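You operate a simulated robot arm through the tools that you are given. There is no shell and no other tool.

Carry out the task below with a simulated robot arm. There is one attempt and no reset: what you move stays moved.

TASK
Trace the drawing with the pink pen on the bright light box, then switch it off.
Fine: dial to bright first; park the pen, stand the gold weight beside the silver one. Set down upright: pink pen.

It is judged by the outcome, as a careful person would: the job done as asked, and still so three seconds after it is handed in. It fails if anything else is knocked over, pushed out of place, dropped, spilled or broken.

THE ROBOT
A 6-joint arm with a fingered hand, fixed in place. Base frame: the origin is on the floor under the middle of its stand, x ahead of it, y to its left, z up. Readings come in m, degrees, newtons and seconds.
With the tool pointing down near the work surface it reaches from about 0.36 to 0.76 m from the base axis. Its first joint turns from -166.0 to 166.0 degrees. Payload 4 kg.
Tool frame: the origin (TCP) lies between the finger pads and is the grasp point; the fingertips stand 0.026 m ahead of it; z points along the fingers, y is the line along which they close. The gripper opens to 0.148 m; its body begins 0.073 m behind the TCP. The gripper is a hand of 3 fingers: y runs from the thumb to the fingers, the wrist lies at [0, 0, -0.239] in the tool frame.
Orientation is told as [roll, pitch, yaw] about the base's x, y, z axes, in that order, counted from this pose: with the fingers straight down and closing along the base's y, the tool's x points along the base's -x, its y along +y and its z along -z.

THE INTERFACE
- The arm moves only by the tool play_rows. Its arguments are lists of equal length, an entry for each row: "offset": the shift along the base's x, y, z in units of 50 mm (1.0 is 50 mm), a list of three; "rotation": the turn, a rotation vector about the base's x, y, z in units of 4 degrees (1.0 is 4 degrees), a list of three. In form: {"offset": [[dx, dy, dz], ...], "rotation": [[wx, wy, wz], ...]}. A call has 1 to 20 rows; each row shifts and turns the commanded pose from where the row before left it. A call with a number of a shift or a turn outside -1 to 1 is refused whole. Rows are played at 5 a second. More than 0.05 m and 8.6 degrees between two rows, and nothing of the call is played. Where a pose cannot be reached the arm comes as near as it can. A force on the tool above 40 N (or 10 N above the force at the start of the call, whichever is more), or a blocked arm, ends the call early, and 0.2 s more pass. In this call time passes only in rows, and 0.2 s behind the last. It gives the time, the measured TCP pose, the force on the tool (base axes), the opening and the grip force at its end, in the units of the frame above (readings bear some noise), with the torque about the TCP (base axes, N m) and any sound that the robot's microphone picked up, and new pictures: "pictures" is both (left out), scene, wrist or none.
- Cameras (640 x 400 px; columns grow to the right, rows downward): "scene" is fixed at [0.4134, -0.6534, 1.5617]; the picture's right is [1.00, 0.09, 0.00], its down [0.05, -0.53, -0.85] and it looks along [-0.08, 0.84, -0.53] (base axes); focal length 352 px, centre (320, 200). "wrist" rides on the gripper at [0.068, -0.039, -0.09] in the tool frame; the picture's right is [0.50, 0.87, 0.00], its down [-0.66, 0.38, -0.65] and it looks along [-0.57, 0.33, 0.76] (tool axes); focal length 222 px, centre (320, 200). There is no depth. A picture from a camera that has moved, and an enlarged one, comes with that camera's place and axes in the base frame and with its lens. The place of the scene camera against the robot may be out by one fixed shift of up to 0.018 m in any direction.
- raise_lower(by): slides the trunk up (or, below 0, down) by that many m; the arm rides with it, the base frame stays. It gives what a move gives, with no picture.
- set_fingers(finger1, finger2, thumb_bend): sets how far each is bent, from 0 (flat) to 100 (curled in); at 30 the hand is open as for a grip, at 70 the pads meet at the TCP. One left out holds its place. A second passes; each finger stops where it meets its share of the squeeze, and holds until it gets a number again. It is the only way to open and close the hand. It gives what a move gives, with no picture; readings hold the bend of each and the force on the fingers (four entries, about 0 where the hand has none), thumb and palm.
- inspect(camera, box): a new picture of the part [left, top, right, bottom] of that camera's present view, enlarged. The clock stands still meanwhile.
- sign_off(): hands the job in; it is judged then, once.

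Nothing tells you positions but the pictures and the camera data. Unless the task says otherwise, let go and move clear before handing in.

The tools are called as a command line: name --argument value ..., lists and objects as JSON in quotes. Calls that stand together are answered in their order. play_rows: Moves the arm, as the interface text tells. Its arguments: {"type":"object","properties":{"offset":{"type":"array","items":{"type":"array","items":{"type":"number"}}},"rotation":{"type":"array","items":{"type":"array","items":{"type":"number"}}},"pictures":{"type":"string","enum":["both","scene","wrist","none"]}},"required":["offset","rotation"]} The other tools are called the same way: raise_lower (by) moves the trunk up or down; set_fingers (finger1, finger2, thumb_bend) moves the fingers one by one; inspect (camera, box) takes an enlarged picture of a part of a camera's view; sign_off () hands the job in.

At the start:

```text
clock: 0.0
tcp_pos: [0.3549, 0.2171, 1.1086]
ee_rot: [0.0, -0.1, 0.0]
wrist_force: [-0.9, 0.1, 0.4]
torque: [0.0, -0.03, -0.02]
opening: 0.1481
finger_force: 0.0
shape: jaw
bend: [30.0, 30.0, 30.0]
finger forces: [0.0, 0.0, 0.0, 0.0, 0.0, 0.0]
trunk travel left (down, up): [-0.5, 0.09]
```

scene: 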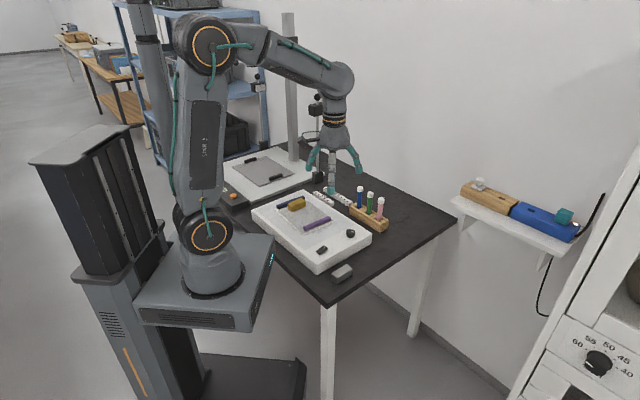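
wrist: 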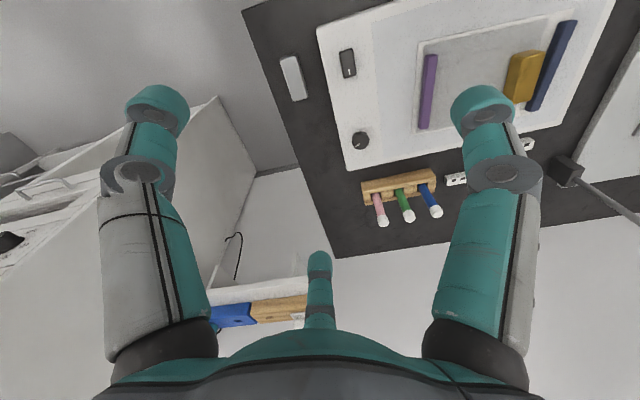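

I see a table with a light box carrying a drawing sheet, a pen rack with blue, green and pink pens, a gold block on the sheet, and a silver/grey block at the table's edge. I'll look closer before I move.

inspect --camera "scene" --box '[240, 170, 400, 270]'

inspect --camera "wrist" --box '[260, 0, 640, 240]'

inspect --camera "scene" --box '[290, 180, 390, 290]'

inspect --camera "scene" --box '[200, 130, 340, 220]'

```text
4.00 times, centred on (320, 220) of scene
camera zoom: at [0.4134, -0.6534, 1.5617], right [1.0, 0.09, 0.0], down [0.05, -0.53, -0.85], along [-0.08, 0.84, -0.53], focal length 1410 px, centre (320, 120)
```

zoom: 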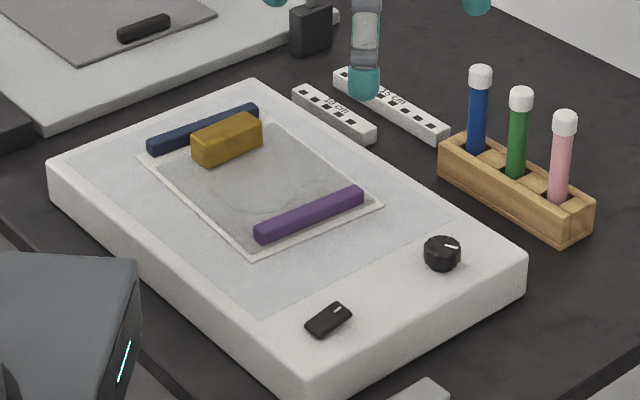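

```text
1.67 times, centred on (450, 120) of wrist
camera zoom: at [0.2881, 0.1776, 1.1986], right [-0.5, 0.87, 0.0], down [0.66, 0.38, 0.65], along [0.57, 0.33, -0.76], focal length 370 px, centre (103, 333)
```

zoom: 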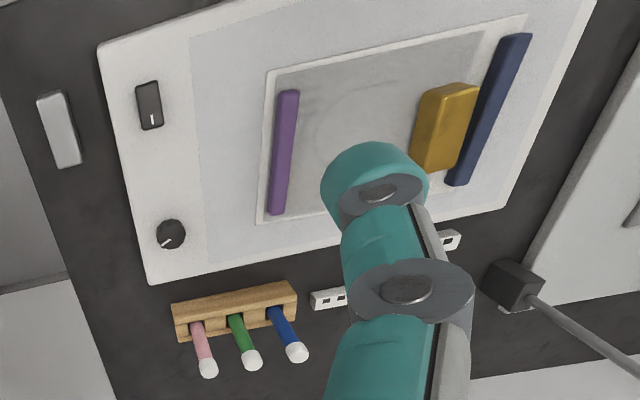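

```text
3.64 times, centred on (340, 235) of scene
camera zoom: at [0.4134, -0.6534, 1.5617], right [1.0, 0.09, 0.0], down [0.05, -0.53, -0.85], along [-0.08, 0.84, -0.53], focal length 1281 px, centre (247, 73)
```

zoom: 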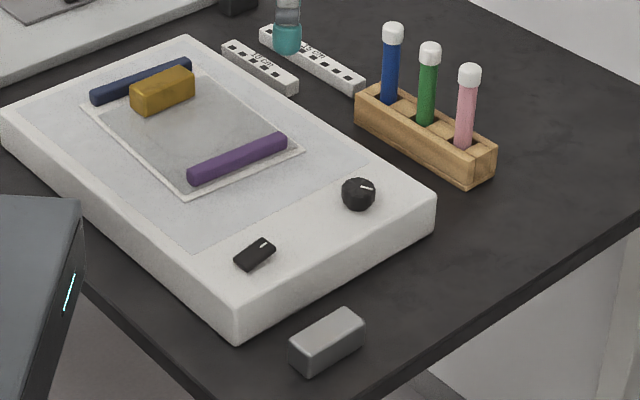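

```text
4.44 times, centred on (270, 175) of scene
camera zoom: at [0.4134, -0.6534, 1.5617], right [1.0, 0.09, 0.0], down [0.05, -0.53, -0.85], along [-0.08, 0.84, -0.53], focal length 1566 px, centre (542, 311)
```

zoom: 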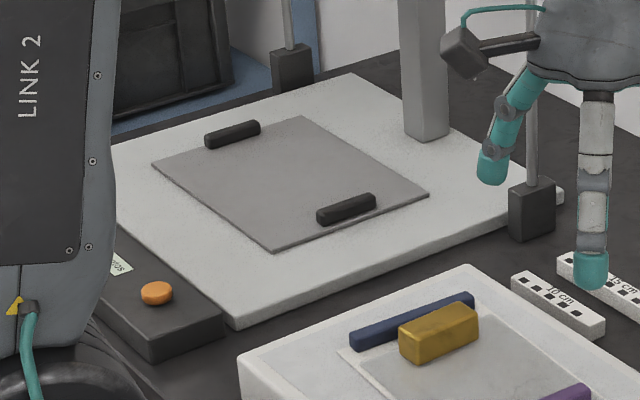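

The light box (dial and switch on its near-right strip, sheet held by navy and purple bars), pen rack and silver weight all sit on a dark table at roughly z≈0.7. I'll move the hand to view the box from above and get better geometry.

play_rows --offset '[[-0.8, 0.5, -0.2], [-0.8, 0.5, -0.2], [-0.8, 0.5, -0.2], [-0.8, 0.5, -0.2], [-0.8, 0.5, -0.2]]' --rotation '[[0, 0, 0], [0, 0, 0], [0, 0, 0], [0, 0, 0], [0, 0, 0]]'

```text
clock: 1.2
tcp_pos: [0.1548, 0.3446, 1.0586]
ee_rot: [0.0, 0.0, -0.1]
wrist_force: [0.1, 0.0, 0.2]
torque: [-0.02, -0.01, -0.03]
opening: 0.1479
finger_force: 0.1
shape: jaw
bend: [30.0, 30.0, 30.0]
finger forces: [0.0, 0.0, 0.0, 0.0, 0.0, 0.1]
trunk travel left (down, up): [-0.5, 0.09]
camera wrist: at [0.0873, 0.3039, 1.1485], right [-0.5, 0.87, 0.0], down [0.66, 0.38, 0.65], along [0.57, 0.33, -0.76], focal length 222 px, centre (320, 200)
```

scene: 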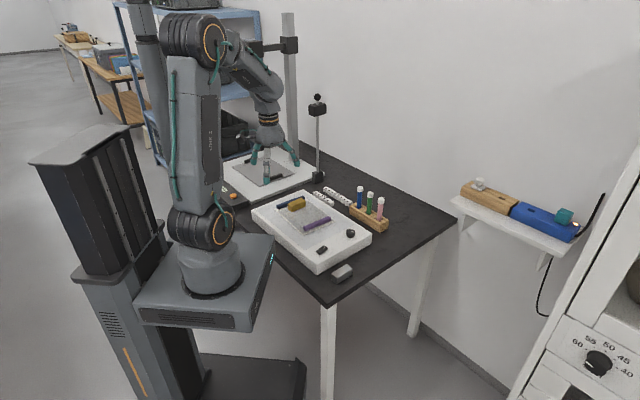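
wrist: 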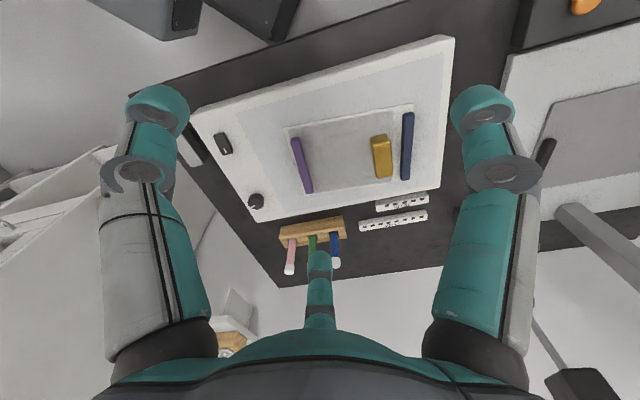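

Triangulation gives: pink pen top about (0.524, 0.472, 0.863), light box top z≈0.80, dial ≈(0.407, 0.336), switch ≈(0.32, 0.246), gold ≈(0.198, 0.485), silver ≈(0.389, 0.182). I'll lower for a closer look at the drawing.

play_rows --offset '[[0, 0.1, -0.8], [0, 0.1, -0.8], [0, 0.1, -0.8]]' --rotation '[[0, 0, 0], [0, 0, 0], [0, 0, 0]]' --pictures "wrist"

inspect --camera "wrist" --box '[190, 0, 470, 290]'

```text
clock: 2.0
tcp_pos: [0.1555, 0.3574, 0.9379]
ee_rot: [0.0, 0.1, 0.1]
wrist_force: [0.0, 0.2, 0.9]
torque: [0.06, 0.0, 0.02]
opening: 0.1476
finger_force: 0.1
shape: jaw
bend: [30.0, 30.0, 30.0]
finger forces: [0.0, 0.1, 0.0, 0.0, 0.0, 0.0]
trunk travel left (down, up): [-0.5, 0.09]
camera wrist: at [0.0885, 0.317, 1.0282], right [-0.5, 0.87, 0.0], down [0.66, 0.38, 0.65], along [0.57, 0.33, -0.76], focal length 222 px, centre (320, 200)
```

wrist: 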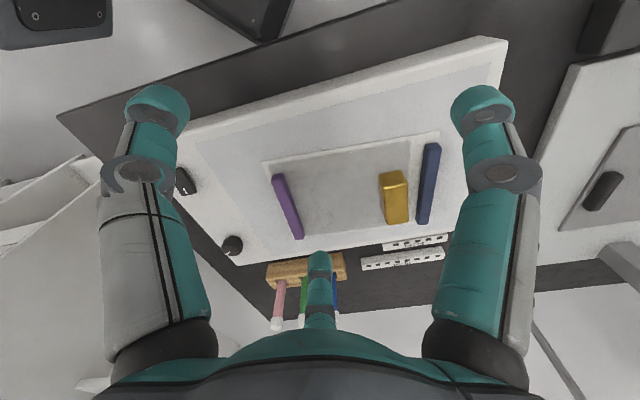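

```text
1.38 times, centred on (330, 145) of wrist
camera zoom: at [0.0885, 0.317, 1.0282], right [-0.5, 0.87, 0.0], down [0.66, 0.38, 0.65], along [0.57, 0.33, -0.76], focal length 306 px, centre (306, 276)
```

zoom: 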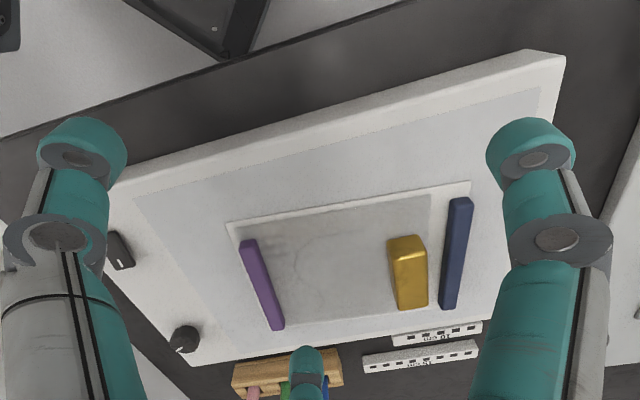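

A faint rounded curve shows on the sheet between the purple bar and the gold weight. Zooming in on it.

inspect --camera "wrist" --box '[260, 125, 450, 245]'

inspect --camera "scene" --box '[272, 192, 352, 242]'

inspect --camera "wrist" --box '[165, 150, 255, 260]'

inspect --camera "scene" --box '[305, 220, 365, 260]'

```text
3.33 times, centred on (355, 185) of wrist
camera zoom: at [0.0885, 0.317, 1.0282], right [-0.5, 0.87, 0.0], down [0.66, 0.38, 0.65], along [0.57, 0.33, -0.76], focal length 740 px, centre (203, 250)
```

zoom: 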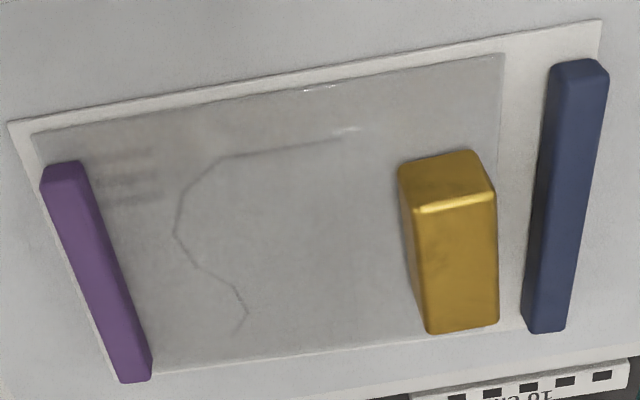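

```text
8.00 times, centred on (312, 217) of scene
camera zoom: at [0.4134, -0.6534, 1.5617], right [1.0, 0.09, 0.0], down [0.05, -0.53, -0.85], along [-0.08, 0.84, -0.53], focal length 2819 px, centre (384, 64)
```

zoom: 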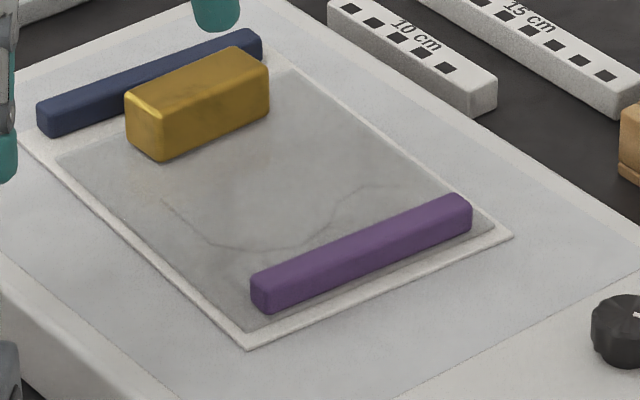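

```text
3.64 times, centred on (210, 205) of wrist
camera zoom: at [0.0885, 0.317, 1.0282], right [-0.5, 0.87, 0.0], down [0.66, 0.38, 0.65], along [0.57, 0.33, -0.76], focal length 808 px, centre (720, 182)
```

zoom: 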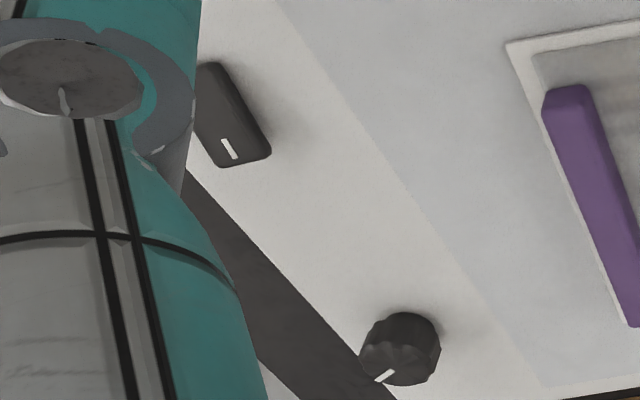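

```text
10.00 times, centred on (335, 240) of scene
camera zoom: at [0.4134, -0.6534, 1.5617], right [1.0, 0.09, 0.0], down [0.05, -0.53, -0.85], along [-0.08, 0.84, -0.53], focal length 3524 px, centre (170, -200)
```

zoom: 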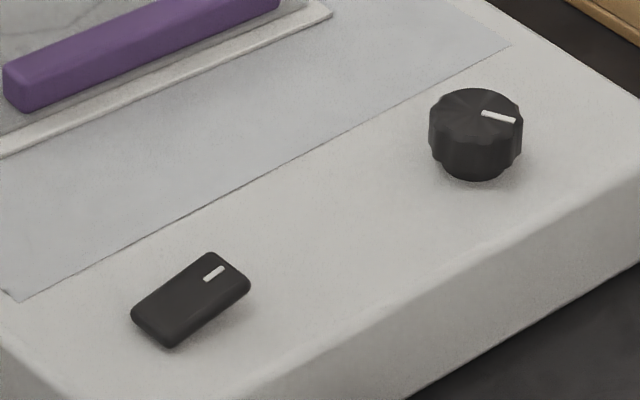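

The drawing is a faint curved line (partly near the gold weight). The knob and rocker have white marks. Next I hover over the dial to refine its location and try it.

play_rows --offset '[[0.83, -0.07, 0], [0.83, -0.07, 0], [0.83, -0.07, 0], [0.83, -0.07, 0], [0.83, -0.07, 0], [0.83, -0.07, 0]]' --rotation '[[0, 0, 0], [0, 0, 0], [0, 0, 0], [0, 0, 0], [0, 0, 0], [0, 0, 0]]' --pictures "both"

inspect --camera "wrist" --box '[190, 20, 450, 220]'

```text
clock: 3.4
tcp_pos: [0.4044, 0.3346, 0.9397]
ee_rot: [-0.1, -0.1, 0.1]
wrist_force: [0.5, 0.1, -0.2]
torque: [-0.02, 0.01, -0.01]
opening: 0.1481
finger_force: 0.0
shape: jaw
bend: [30.0, 30.0, 30.0]
finger forces: [0.0, 0.0, 0.0, 0.0, 0.1, 0.0]
trunk travel left (down, up): [-0.5, 0.09]
camera wrist: at [0.3376, 0.2962, 1.0284], right [-0.5, 0.87, 0.0], down [0.66, 0.38, 0.65], along [0.57, 0.33, -0.76], focal length 222 px, centre (320, 200)
```

scene: 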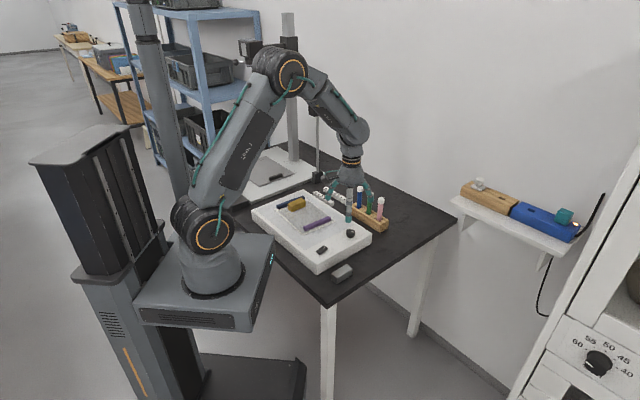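
wrist: 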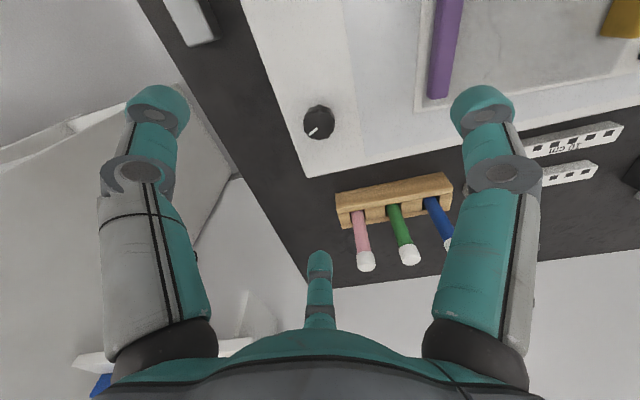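

```text
2.00 times, centred on (320, 120) of wrist
camera zoom: at [0.3376, 0.2962, 1.0284], right [-0.5, 0.87, 0.0], down [0.66, 0.38, 0.65], along [0.57, 0.33, -0.76], focal length 444 px, centre (320, 360)
```

zoom: 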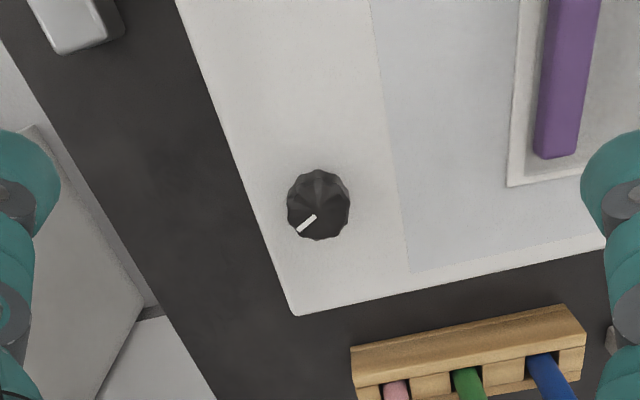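

The dial is centred under the hand; refined: dial top ≈(0.412, 0.339, 0.813), box top ≈0.796. I lower the open hand around the dial and check.

play_rows --offset '[[0.15, 0.08, -0.5], [0, 0, -0.7], [0, 0, -0.6], [0, 0, -0.3]]' --rotation '[[0, 0, 0], [0, 0, 0], [0, 0, 0], [0, 0, 0]]' --pictures "both"

inspect --camera "scene" --box '[310, 190, 400, 250]'

inspect --camera "wrist" --box '[220, 80, 420, 240]'

```text
clock: 4.4
tcp_pos: [0.4121, 0.3397, 0.8335]
ee_rot: [0.1, 0.0, 0.0]
wrist_force: [-0.6, 0.2, -0.2]
torque: [0.01, -0.02, -0.02]
opening: 0.1478
finger_force: 0.0
shape: jaw
bend: [30.0, 30.0, 30.0]
finger forces: [0.0, 0.1, 0.1, 0.0, 0.1, 0.0]
trunk travel left (down, up): [-0.5, 0.09]
camera wrist: at [0.3449, 0.2999, 0.9239], right [-0.5, 0.87, 0.0], down [0.66, 0.38, 0.65], along [0.57, 0.33, -0.76], focal length 222 px, centre (320, 200)
```

scene: 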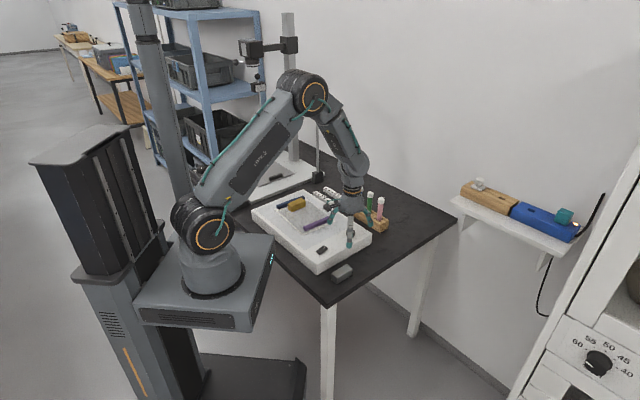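
wrist: 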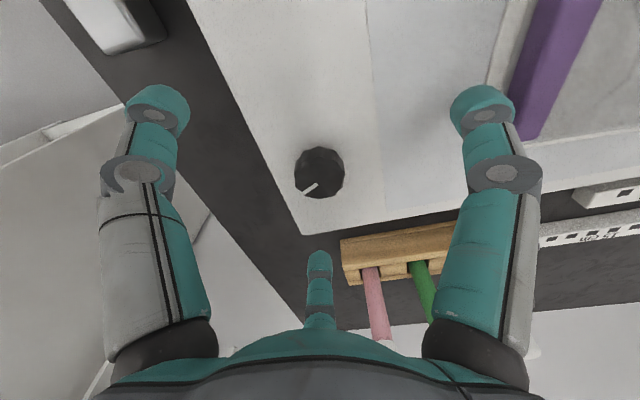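

```text
6.67 times, centred on (355, 220) of scene
camera zoom: at [0.4134, -0.6534, 1.5617], right [1.0, 0.09, 0.0], down [0.05, -0.53, -0.85], along [-0.08, 0.84, -0.53], focal length 2349 px, centre (87, 67)
```

zoom: 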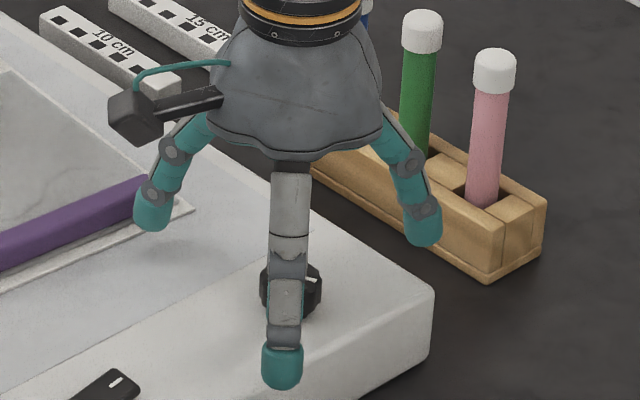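

```text
2.50 times, centred on (320, 160) of wrist
camera zoom: at [0.3449, 0.2999, 0.9239], right [-0.5, 0.87, 0.0], down [0.66, 0.38, 0.65], along [0.57, 0.33, -0.76], focal length 555 px, centre (320, 300)
```

zoom: 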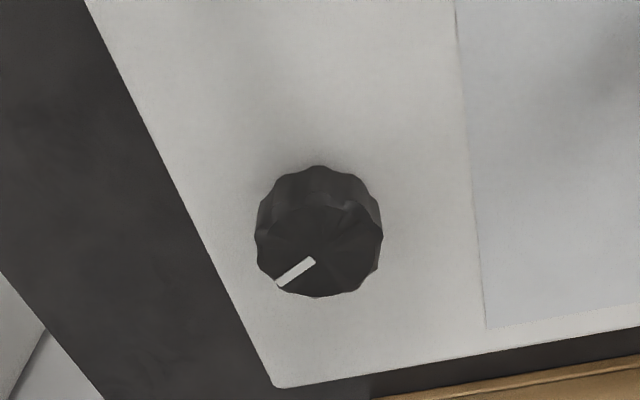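

TCP is concentric with the dial. I drop 6 mm more and close the three fingers onto the knob.

play_rows --offset '[[0, -0.02, -0.12]]' --rotation '[[0, 0, 0]]' --pictures "none"

set_fingers --finger1 66 --finger2 66 --thumb_bend 66

inspect --camera "scene" --box '[310, 190, 400, 250]'

inspect --camera "wrist" --box '[220, 80, 420, 240]'

```text
clock: 4.8
tcp_pos: [0.4112, 0.34, 0.8275]
ee_rot: [0.0, 0.0, 0.1]
wrist_force: [0.5, 0.1, 0.6]
torque: [-0.01, 0.0, 0.01]
opening: 0.1483
finger_force: 0.2
shape: jaw
bend: [30.0, 30.0, 30.0]
finger forces: [0.0, 0.0, 0.0, 0.1, 0.1, 0.1]
trunk travel left (down, up): [-0.5, 0.09]
```

```text
clock: 5.8
tcp_pos: [0.4108, 0.3393, 0.827]
ee_rot: [0.0, 0.0, 0.0]
wrist_force: [1.4, 0.7, -1.1]
torque: [0.0, -0.03, -0.02]
opening: 0.0192
finger_force: 5.1
shape: fingers
bend: [63.0, 60.0, 64.0]
finger forces: [2.3, 4.9, 0.0, 0.0, 3.0, 0.0]
trunk travel left (down, up): [-0.5, 0.09]
```

```text
6.67 times, centred on (355, 220) of scene
camera zoom: at [0.4134, -0.6534, 1.5617], right [1.0, 0.09, 0.0], down [0.05, -0.53, -0.85], along [-0.08, 0.84, -0.53], focal length 2349 px, centre (87, 67)
```

zoom: 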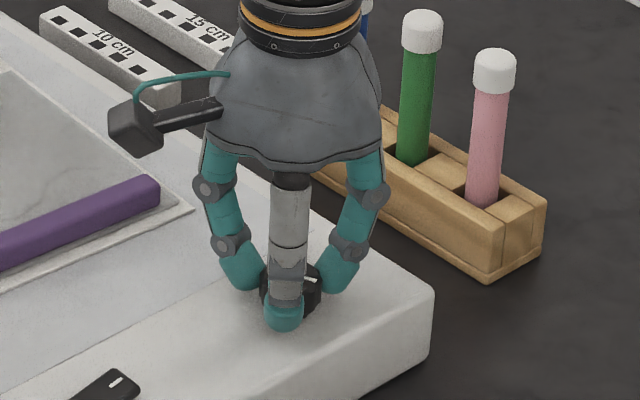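

```text
2.50 times, centred on (320, 160) of wrist
camera zoom: at [0.3449, 0.2992, 0.9179], right [-0.5, 0.87, 0.0], down [0.66, 0.38, 0.65], along [0.57, 0.33, -0.76], focal length 555 px, centre (320, 300)
```

zoom: 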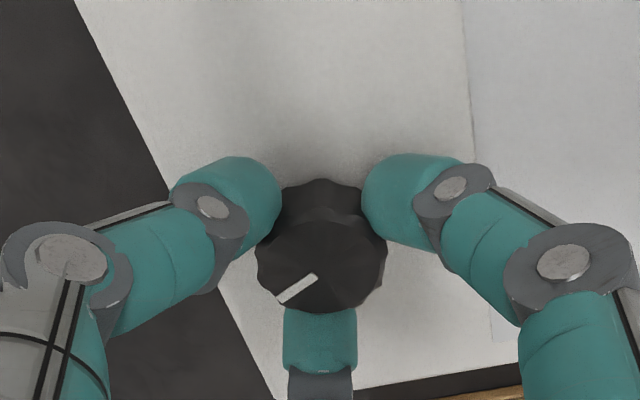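

The three fingers hold the knob lightly. I try a clockwise turn (negative about z) and watch the panel.

play_rows --offset '[[0, 0, 0], [0, 0, 0], [0, 0, 0], [0, 0, 0], [0, 0, 0]]' --rotation '[[0, 0, -1], [0, 0, -1], [0, 0, -1], [0, 0, -1], [0, 0, -1]]' --pictures "both"

inspect --camera "wrist" --box '[220, 80, 420, 240]'

inspect --camera "scene" --box '[240, 170, 400, 270]'

```text
clock: 7.0
tcp_pos: [0.4122, 0.3403, 0.8276]
ee_rot: [0.0, 0.0, -20.0]
wrist_force: [1.1, 1.4, 0.6]
torque: [0.06, -0.02, 0.0]
opening: 0.019
finger_force: 5.7
shape: fingers
bend: [63.0, 60.0, 64.0]
finger forces: [3.3, 4.7, 0.0, 0.0, 2.9, 0.0]
trunk travel left (down, up): [-0.5, 0.09]
camera wrist: at [0.3354, 0.3254, 0.9177], right [-0.17, 0.98, 0.0], down [0.75, 0.13, 0.65], along [0.64, 0.11, -0.76], focal length 222 px, centre (320, 200)
```

scene: 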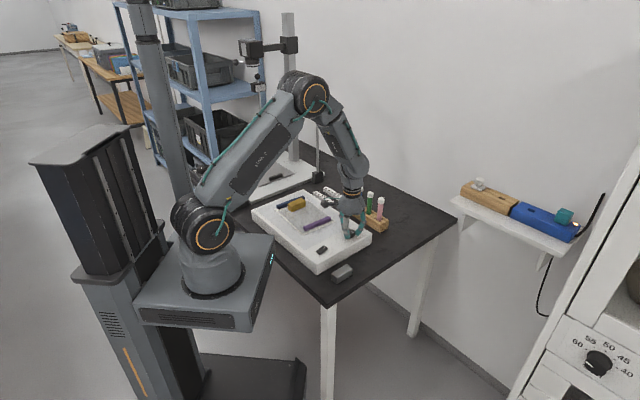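
wrist: 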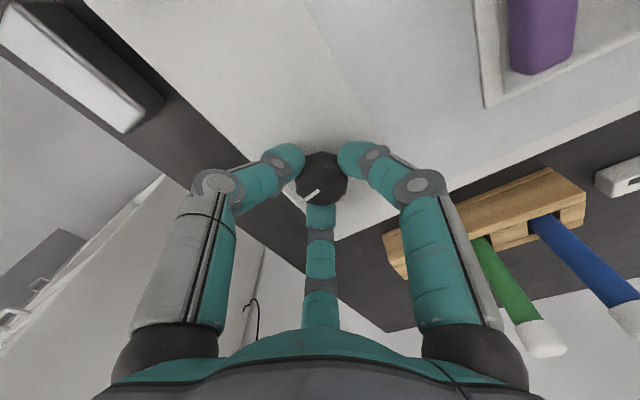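

```text
2.50 times, centred on (320, 160) of wrist
camera zoom: at [0.3354, 0.3254, 0.9177], right [-0.17, 0.98, 0.0], down [0.75, 0.13, 0.65], along [0.64, 0.11, -0.76], focal length 555 px, centre (320, 300)
```

zoom: 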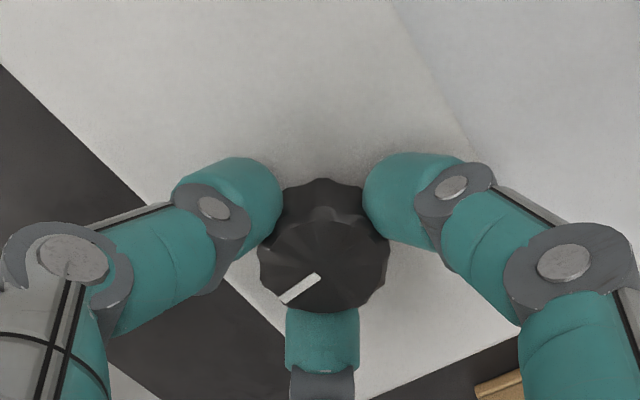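

```text
4.00 times, centred on (320, 220) of scene
camera zoom: at [0.4134, -0.6534, 1.5617], right [1.0, 0.09, 0.0], down [0.05, -0.53, -0.85], along [-0.08, 0.84, -0.53], focal length 1410 px, centre (320, 120)
```

zoom: 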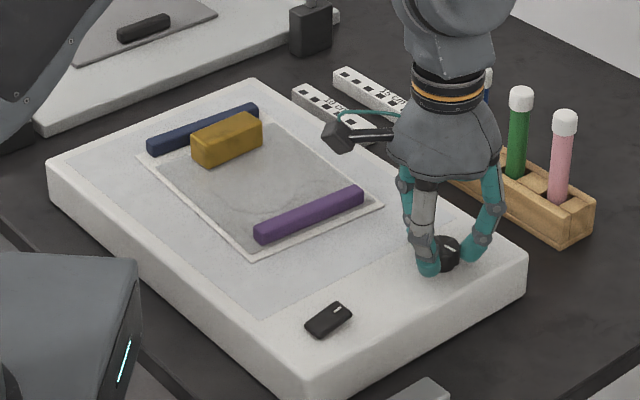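

The knob turns with the hand freely; the panel doesn't visibly change yet. I continue clockwise and watch torque and panel.

play_rows --offset '[[0, 0, 0], [0, 0, 0], [0, 0, 0], [0, 0, 0], [0, 0, 0], [0, 0, 0], [0, 0, 0], [0, 0, 0], [0, 0, 0], [0, 0, 0]]' --rotation '[[0, 0, -1], [0, 0, -1], [0, 0, -1], [0, 0, -1], [0, 0, -1], [0, 0, -1], [0, 0, -1], [0, 0, -1], [0, 0, -1], [0, 0, -1]]' --pictures "both"

inspect --camera "scene" --box '[240, 170, 400, 270]'

inspect --camera "wrist" --box '[220, 80, 420, 240]'

```text
clock: 9.2
tcp_pos: [0.4118, 0.3403, 0.8269]
ee_rot: [0.0, 0.0, -60.2]
wrist_force: [0.5, 4.5, 2.6]
torque: [0.18, -0.03, 0.02]
opening: 0.0202
finger_force: 5.3
shape: fingers
bend: [62.0, 61.0, 65.0]
finger forces: [5.3, 4.0, 0.1, 0.1, 2.4, 0.0]
trunk travel left (down, up): [-0.5, 0.09]
camera wrist: at [0.3447, 0.378, 0.9174], right [0.5, 0.87, 0.0], down [0.65, -0.38, 0.65], along [0.57, -0.33, -0.76], focal length 222 px, centre (320, 200)
```

scene: 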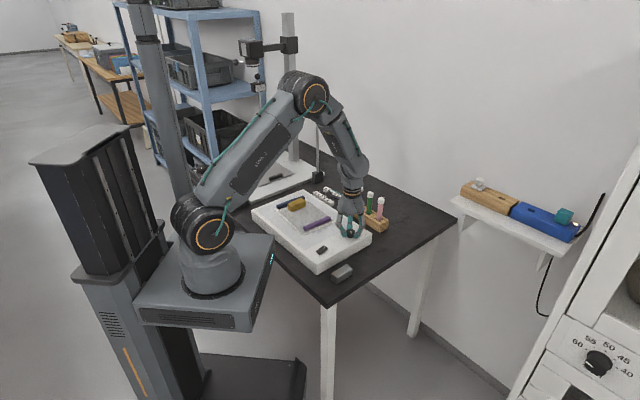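
wrist: 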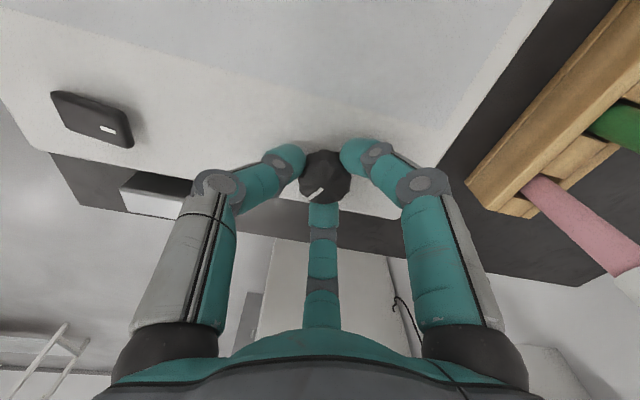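

```text
4.00 times, centred on (320, 220) of scene
camera zoom: at [0.4134, -0.6534, 1.5617], right [1.0, 0.09, 0.0], down [0.05, -0.53, -0.85], along [-0.08, 0.84, -0.53], focal length 1410 px, centre (320, 120)
```

zoom: 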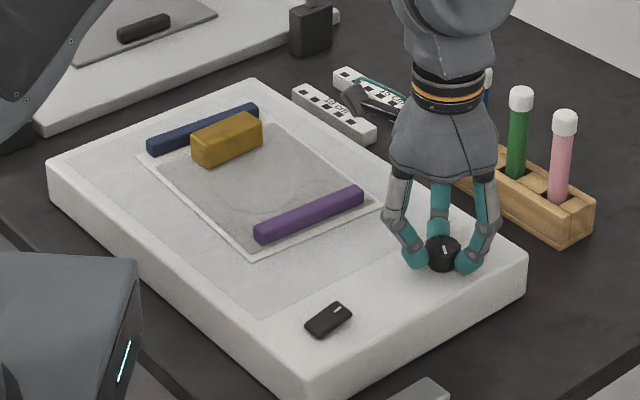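

```text
2.50 times, centred on (320, 160) of wrist
camera zoom: at [0.3447, 0.378, 0.9174], right [0.5, 0.87, 0.0], down [0.65, -0.38, 0.65], along [0.57, -0.33, -0.76], focal length 555 px, centre (320, 300)
```

zoom: 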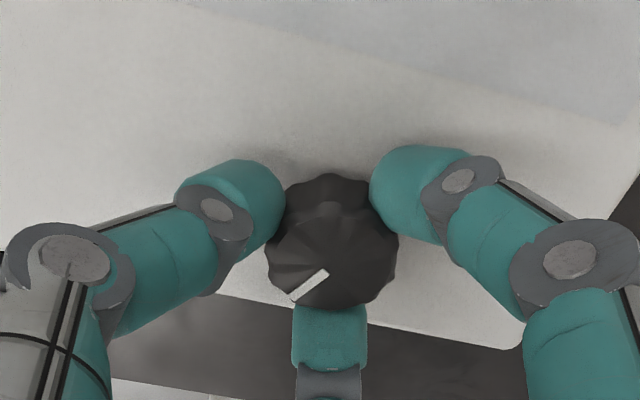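

The dial follows (pointer now about −69°). I nudge the TCP onto the dial axis by a couple of mm and keep turning clockwise.

play_rows --offset '[[0.02, 0.04, 0], [0, 0, 0], [0, 0, 0], [0, 0, 0], [0, 0, 0], [0, 0, 0], [0, 0, 0], [0, 0, 0], [0, 0, 0], [0, 0, 0], [0, 0, 0]]' --rotation '[[0, 0, 0], [0, 0, -1], [0, 0, -1], [0, 0, -1], [0, 0, -1], [0, 0, -1], [0, 0, -1], [0, 0, -1], [0, 0, -1], [0, 0, -1], [0, 0, -1]]' --pictures "both"

inspect --camera "scene" --box '[240, 170, 400, 270]'

inspect --camera "wrist" --box '[220, 80, 420, 240]'

```text
clock: 11.6
tcp_pos: [0.4129, 0.341, 0.827]
ee_rot: [0.0, 0.0, -100.1]
wrist_force: [1.1, 5.4, 2.2]
torque: [0.13, -0.02, 0.02]
opening: 0.0201
finger_force: 6.3
shape: fingers
bend: [62.0, 62.0, 64.0]
finger forces: [4.9, 3.3, 0.0, 0.0, 4.3, 0.0]
trunk travel left (down, up): [-0.5, 0.09]
camera wrist: at [0.3869, 0.4143, 0.9175], right [0.94, 0.34, 0.0], down [0.26, -0.71, 0.65], along [0.22, -0.61, -0.76], focal length 222 px, centre (320, 200)
```

scene: 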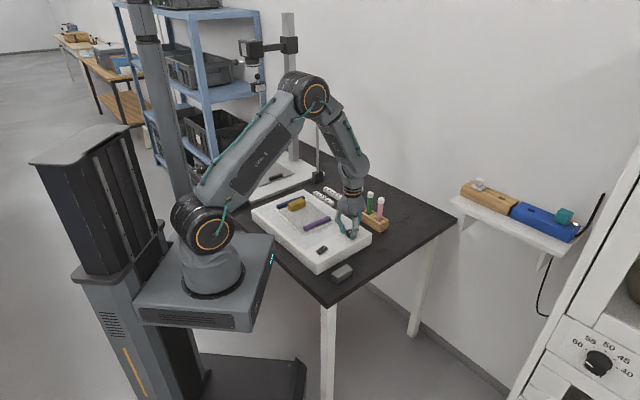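
wrist: 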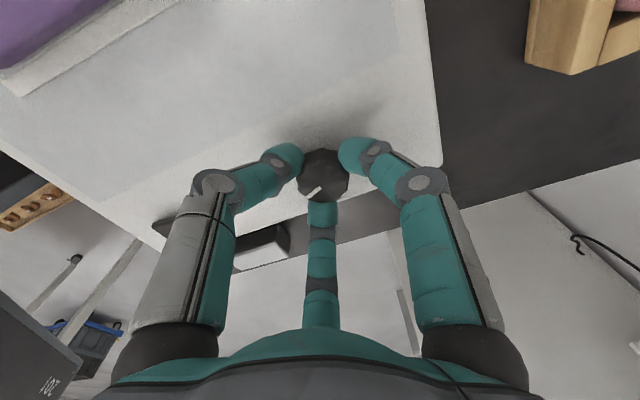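

```text
4.00 times, centred on (320, 220) of scene
camera zoom: at [0.4134, -0.6534, 1.5617], right [1.0, 0.09, 0.0], down [0.05, -0.53, -0.85], along [-0.08, 0.84, -0.53], focal length 1410 px, centre (320, 120)
```

zoom: 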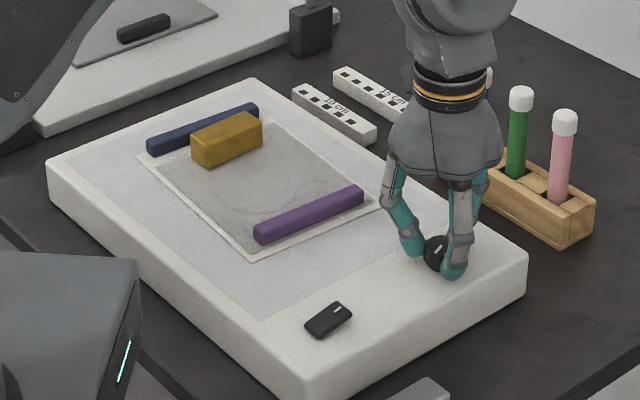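

```text
2.50 times, centred on (320, 160) of wrist
camera zoom: at [0.3869, 0.4143, 0.9175], right [0.94, 0.34, 0.0], down [0.26, -0.71, 0.65], along [0.22, -0.61, -0.76], focal length 555 px, centre (320, 300)
```

zoom: 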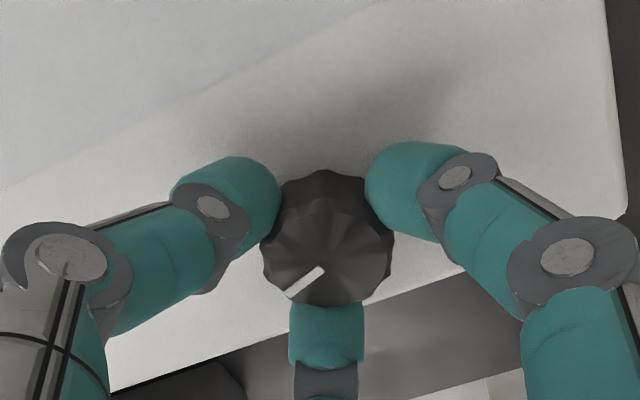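

Still turning freely with no stop and no obvious panel change. I continue clockwise.

play_rows --offset '[[0.0, 0.02, 0], [0, 0, 0], [0, 0, 0], [0, 0, 0], [0, 0, 0], [0, 0, 0], [0, 0, 0], [0, 0, 0], [0, 0, 0], [0, 0, 0], [0, 0, 0]]' --rotation '[[0, 0, 0], [0, 0, -1], [0, 0, -1], [0, 0, -1], [0, 0, -1], [0, 0, -1], [0, 0, -1], [0, 0, -1], [0, 0, -1], [0, 0, -1], [0, 0, -1]]' --pictures "both"

inspect --camera "scene" --box '[240, 170, 400, 270]'

inspect --camera "wrist" --box '[220, 80, 420, 240]'

```text
clock: 14.0
tcp_pos: [0.4128, 0.3427, 0.8278]
ee_rot: [0.0, -0.1, -140.1]
wrist_force: [-0.2, 3.2, 0.6]
torque: [0.05, 0.01, 0.13]
opening: 0.0186
finger_force: 5.9
shape: fingers
bend: [62.0, 62.0, 64.0]
finger forces: [5.2, 3.6, 0.0, 0.0, 3.6, 0.0]
trunk travel left (down, up): [-0.5, 0.09]
camera wrist: at [0.44, 0.4152, 0.9178], right [0.94, -0.34, 0.0], down [-0.26, -0.71, 0.65], along [-0.22, -0.61, -0.76], focal length 222 px, centre (320, 200)
```

scene: 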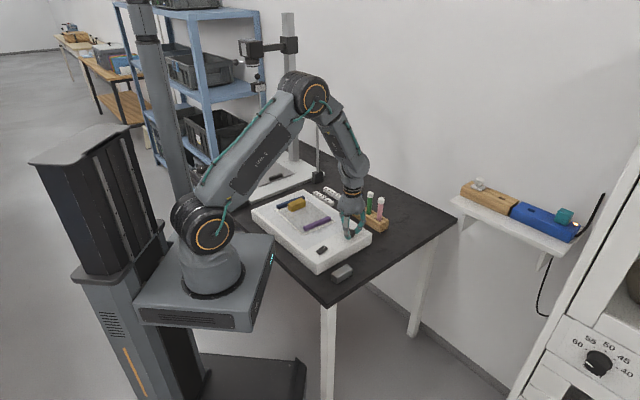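
wrist: 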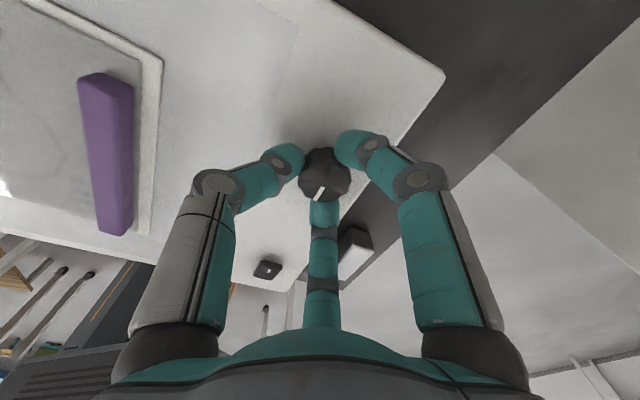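

```text
4.00 times, centred on (320, 220) of scene
camera zoom: at [0.4134, -0.6534, 1.5617], right [1.0, 0.09, 0.0], down [0.05, -0.53, -0.85], along [-0.08, 0.84, -0.53], focal length 1410 px, centre (320, 120)
```

zoom: 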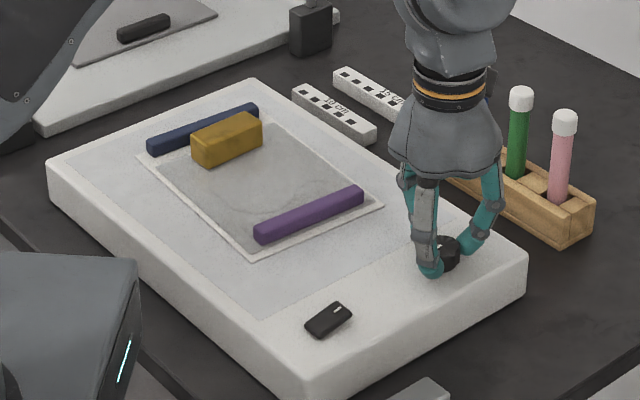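

```text
2.50 times, centred on (320, 160) of wrist
camera zoom: at [0.44, 0.4152, 0.9178], right [0.94, -0.34, 0.0], down [-0.26, -0.71, 0.65], along [-0.22, -0.61, -0.76], focal length 555 px, centre (320, 300)
```

zoom: 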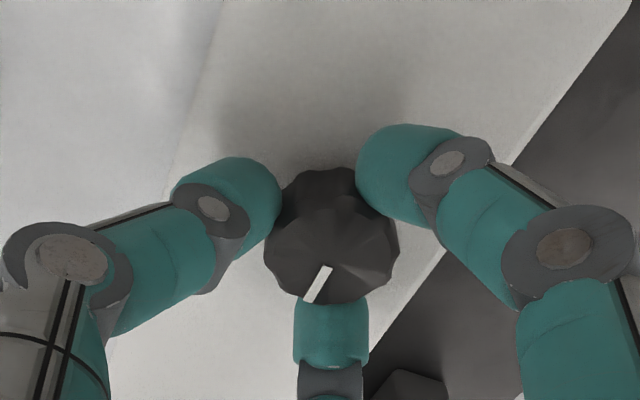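

The knob slipped about 18° in the fingers with a z torque of 0.13, so the clockwise stop has been reached (pointer ≈ −130°). I release, lift and compare the panel.

set_fingers --finger1 30 --finger2 30 --thumb_bend 30

play_rows --offset '[[0, 0, 0.7], [0, 0, 0.8], [0, 0, 0.8]]' --rotation '[[0, 0, 0], [0, 0, 0], [0, 0, 0]]' --pictures "both"

inspect --camera "scene" --box '[272, 192, 352, 242]'

inspect --camera "scene" --box '[305, 220, 365, 260]'

```text
clock: 15.0
tcp_pos: [0.4129, 0.3431, 0.8281]
ee_rot: [0.0, 0.0, -140.0]
wrist_force: [0.1, 0.0, 0.0]
torque: [0.0, 0.02, 0.01]
opening: 0.1264
finger_force: 0.1
shape: fingers
bend: [30.0, 30.0, 30.0]
finger forces: [0.0, 0.1, 0.0, 0.0, 0.0, 0.1]
trunk travel left (down, up): [-0.5, 0.09]
```

```text
clock: 15.8
tcp_pos: [0.4133, 0.3429, 0.9433]
ee_rot: [0.0, 0.0, -140.0]
wrist_force: [-0.1, 0.0, -0.9]
torque: [-0.01, 0.0, -0.01]
opening: 0.1265
finger_force: 0.1
shape: fingers
bend: [30.0, 30.0, 30.0]
finger forces: [0.0, 0.0, 0.0, 0.0, 0.1, 0.0]
trunk travel left (down, up): [-0.5, 0.09]
camera wrist: at [0.4402, 0.4153, 1.0329], right [0.94, -0.34, 0.0], down [-0.26, -0.71, 0.65], along [-0.22, -0.61, -0.76], focal length 222 px, centre (320, 200)
```

scene: 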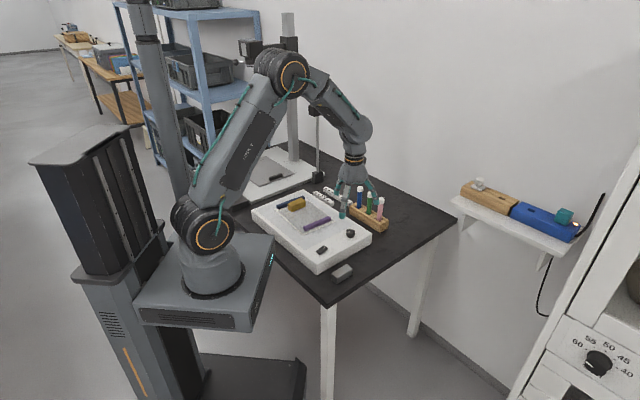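
wrist: 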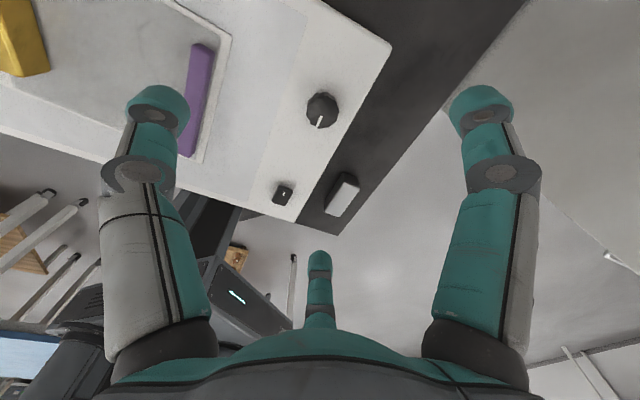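

```text
8.00 times, centred on (312, 217) of scene
camera zoom: at [0.4134, -0.6534, 1.5617], right [1.0, 0.09, 0.0], down [0.05, -0.53, -0.85], along [-0.08, 0.84, -0.53], focal length 2819 px, centre (384, 64)
```

zoom: 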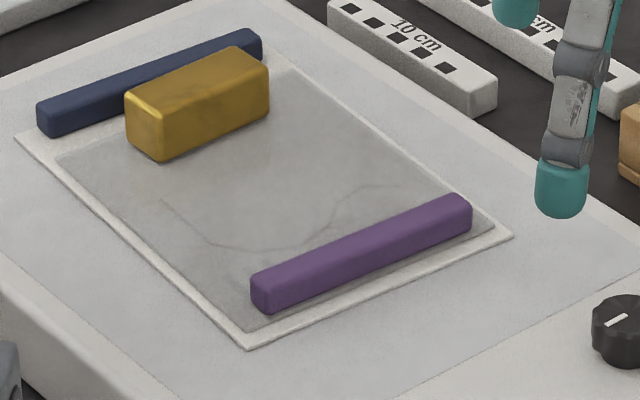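

```text
10.00 times, centred on (335, 240) of scene
camera zoom: at [0.4134, -0.6534, 1.5617], right [1.0, 0.09, 0.0], down [0.05, -0.53, -0.85], along [-0.08, 0.84, -0.53], focal length 3524 px, centre (170, -200)
```

zoom: 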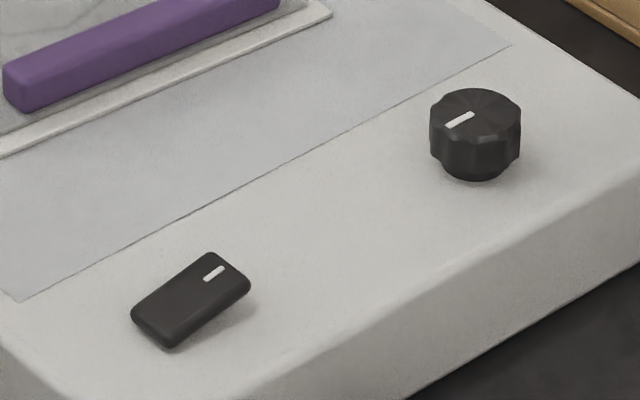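

The panel still looks unlit, and the rocker's white-marked end appears raised, so the box seems to be switched off. I look closely at the rocker from here.

inspect --camera "wrist" --box '[240, 70, 380, 230]'

inspect --camera "scene" --box '[314, 242, 334, 256]'

```text
2.50 times, centred on (310, 150) of wrist
camera zoom: at [0.4402, 0.4153, 1.0329], right [0.94, -0.34, 0.0], down [-0.26, -0.71, 0.65], along [-0.22, -0.61, -0.76], focal length 555 px, centre (345, 325)
```

zoom: 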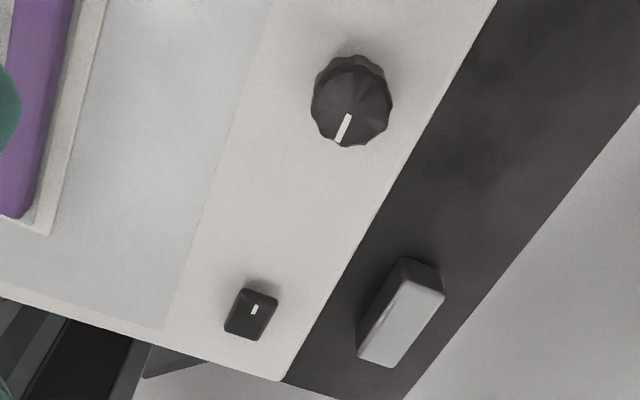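

```text
16.00 times, centred on (324, 249) of scene
camera zoom: at [0.4134, -0.6534, 1.5617], right [1.0, 0.09, 0.0], down [0.05, -0.53, -0.85], along [-0.08, 0.84, -0.53], focal length 5638 px, centre (256, -584)
```

zoom: 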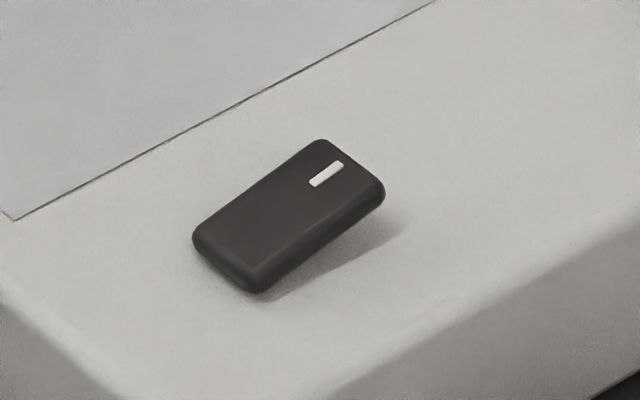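

The rocker's marked end casts a shadow, so it's up (likely "off"). Refit of views puts the box top at z≈0.788, dial (0.416, 0.340), rocker centre ≈(0.3235, 0.2476, 0.795), raised end toward the dial. I'll form a single-finger pusher with the thumb and look at its shape in the air.

set_fingers --finger1 0 --finger2 0 --thumb_bend 70

play_rows --offset '[[0, 0, 0], [0, 0, 0], [0, 0, 0], [0, 0, 0], [0, 0, 0], [0, 0, 0], [0, 0, 0], [0, 0, 0], [0, 0, 0], [0, 0, 0]]' --rotation '[[0, 0, 1], [0, 0, 1], [0, 0, 1], [0, 0, 1], [0, 0, 1], [0, 0, 1], [0, 0, 1], [0, 0, 1], [0, 0, 1], [0, 0, 1]]' --pictures "both"

inspect --camera "scene" --box '[310, 150, 400, 240]'

```text
clock: 16.8
tcp_pos: [0.4138, 0.3431, 0.942]
ee_rot: [0.0, -0.1, -140.0]
wrist_force: [0.3, 1.1, 0.0]
torque: [-0.04, -0.02, 0.0]
opening: 0.1034
finger_force: 0.0
shape: fingers
bend: [0.0, 0.0, 70.0]
finger forces: [0.0, 0.1, 0.1, 0.0, 0.1, 0.0]
trunk travel left (down, up): [-0.5, 0.09]
```

```text
clock: 19.0
tcp_pos: [0.4119, 0.344, 0.9425]
ee_rot: [0.0, 0.0, -100.0]
wrist_force: [-0.5, 0.4, -0.6]
torque: [0.0, 0.0, 0.01]
opening: 0.1036
finger_force: 0.1
shape: fingers
bend: [0.0, 0.0, 70.0]
finger forces: [0.0, 0.0, 0.0, 0.0, 0.1, 0.0]
trunk travel left (down, up): [-0.5, 0.09]
camera wrist: at [0.3863, 0.415, 1.0326], right [0.94, 0.34, 0.0], down [0.26, -0.71, 0.65], along [0.22, -0.61, -0.76], focal length 222 px, centre (320, 200)
```

scene: 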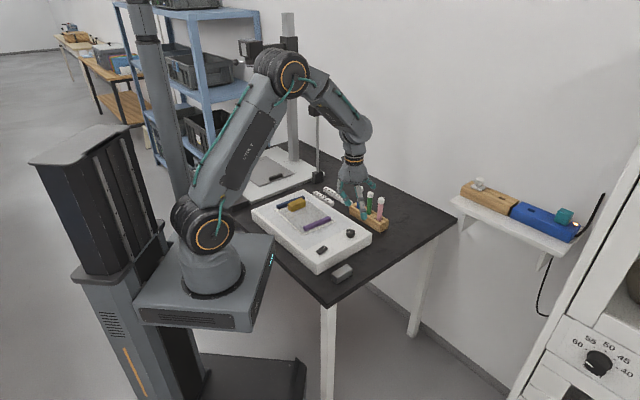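
wrist: 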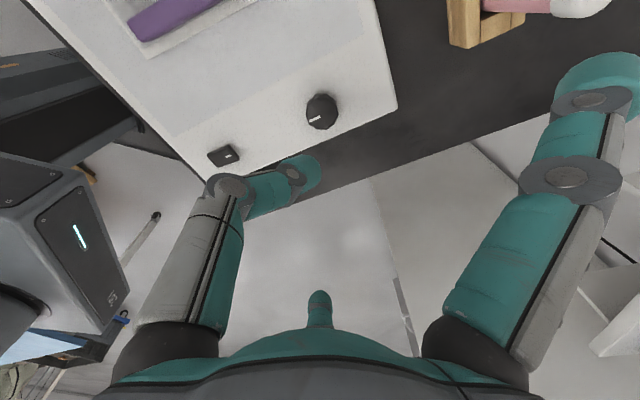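

```text
4.44 times, centred on (355, 195) of scene
camera zoom: at [0.4134, -0.6534, 1.5617], right [1.0, 0.09, 0.0], down [0.05, -0.53, -0.85], along [-0.08, 0.84, -0.53], focal length 1566 px, centre (164, 222)
```

zoom: 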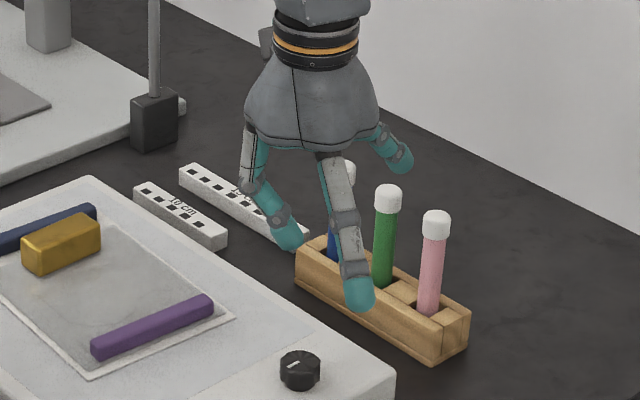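

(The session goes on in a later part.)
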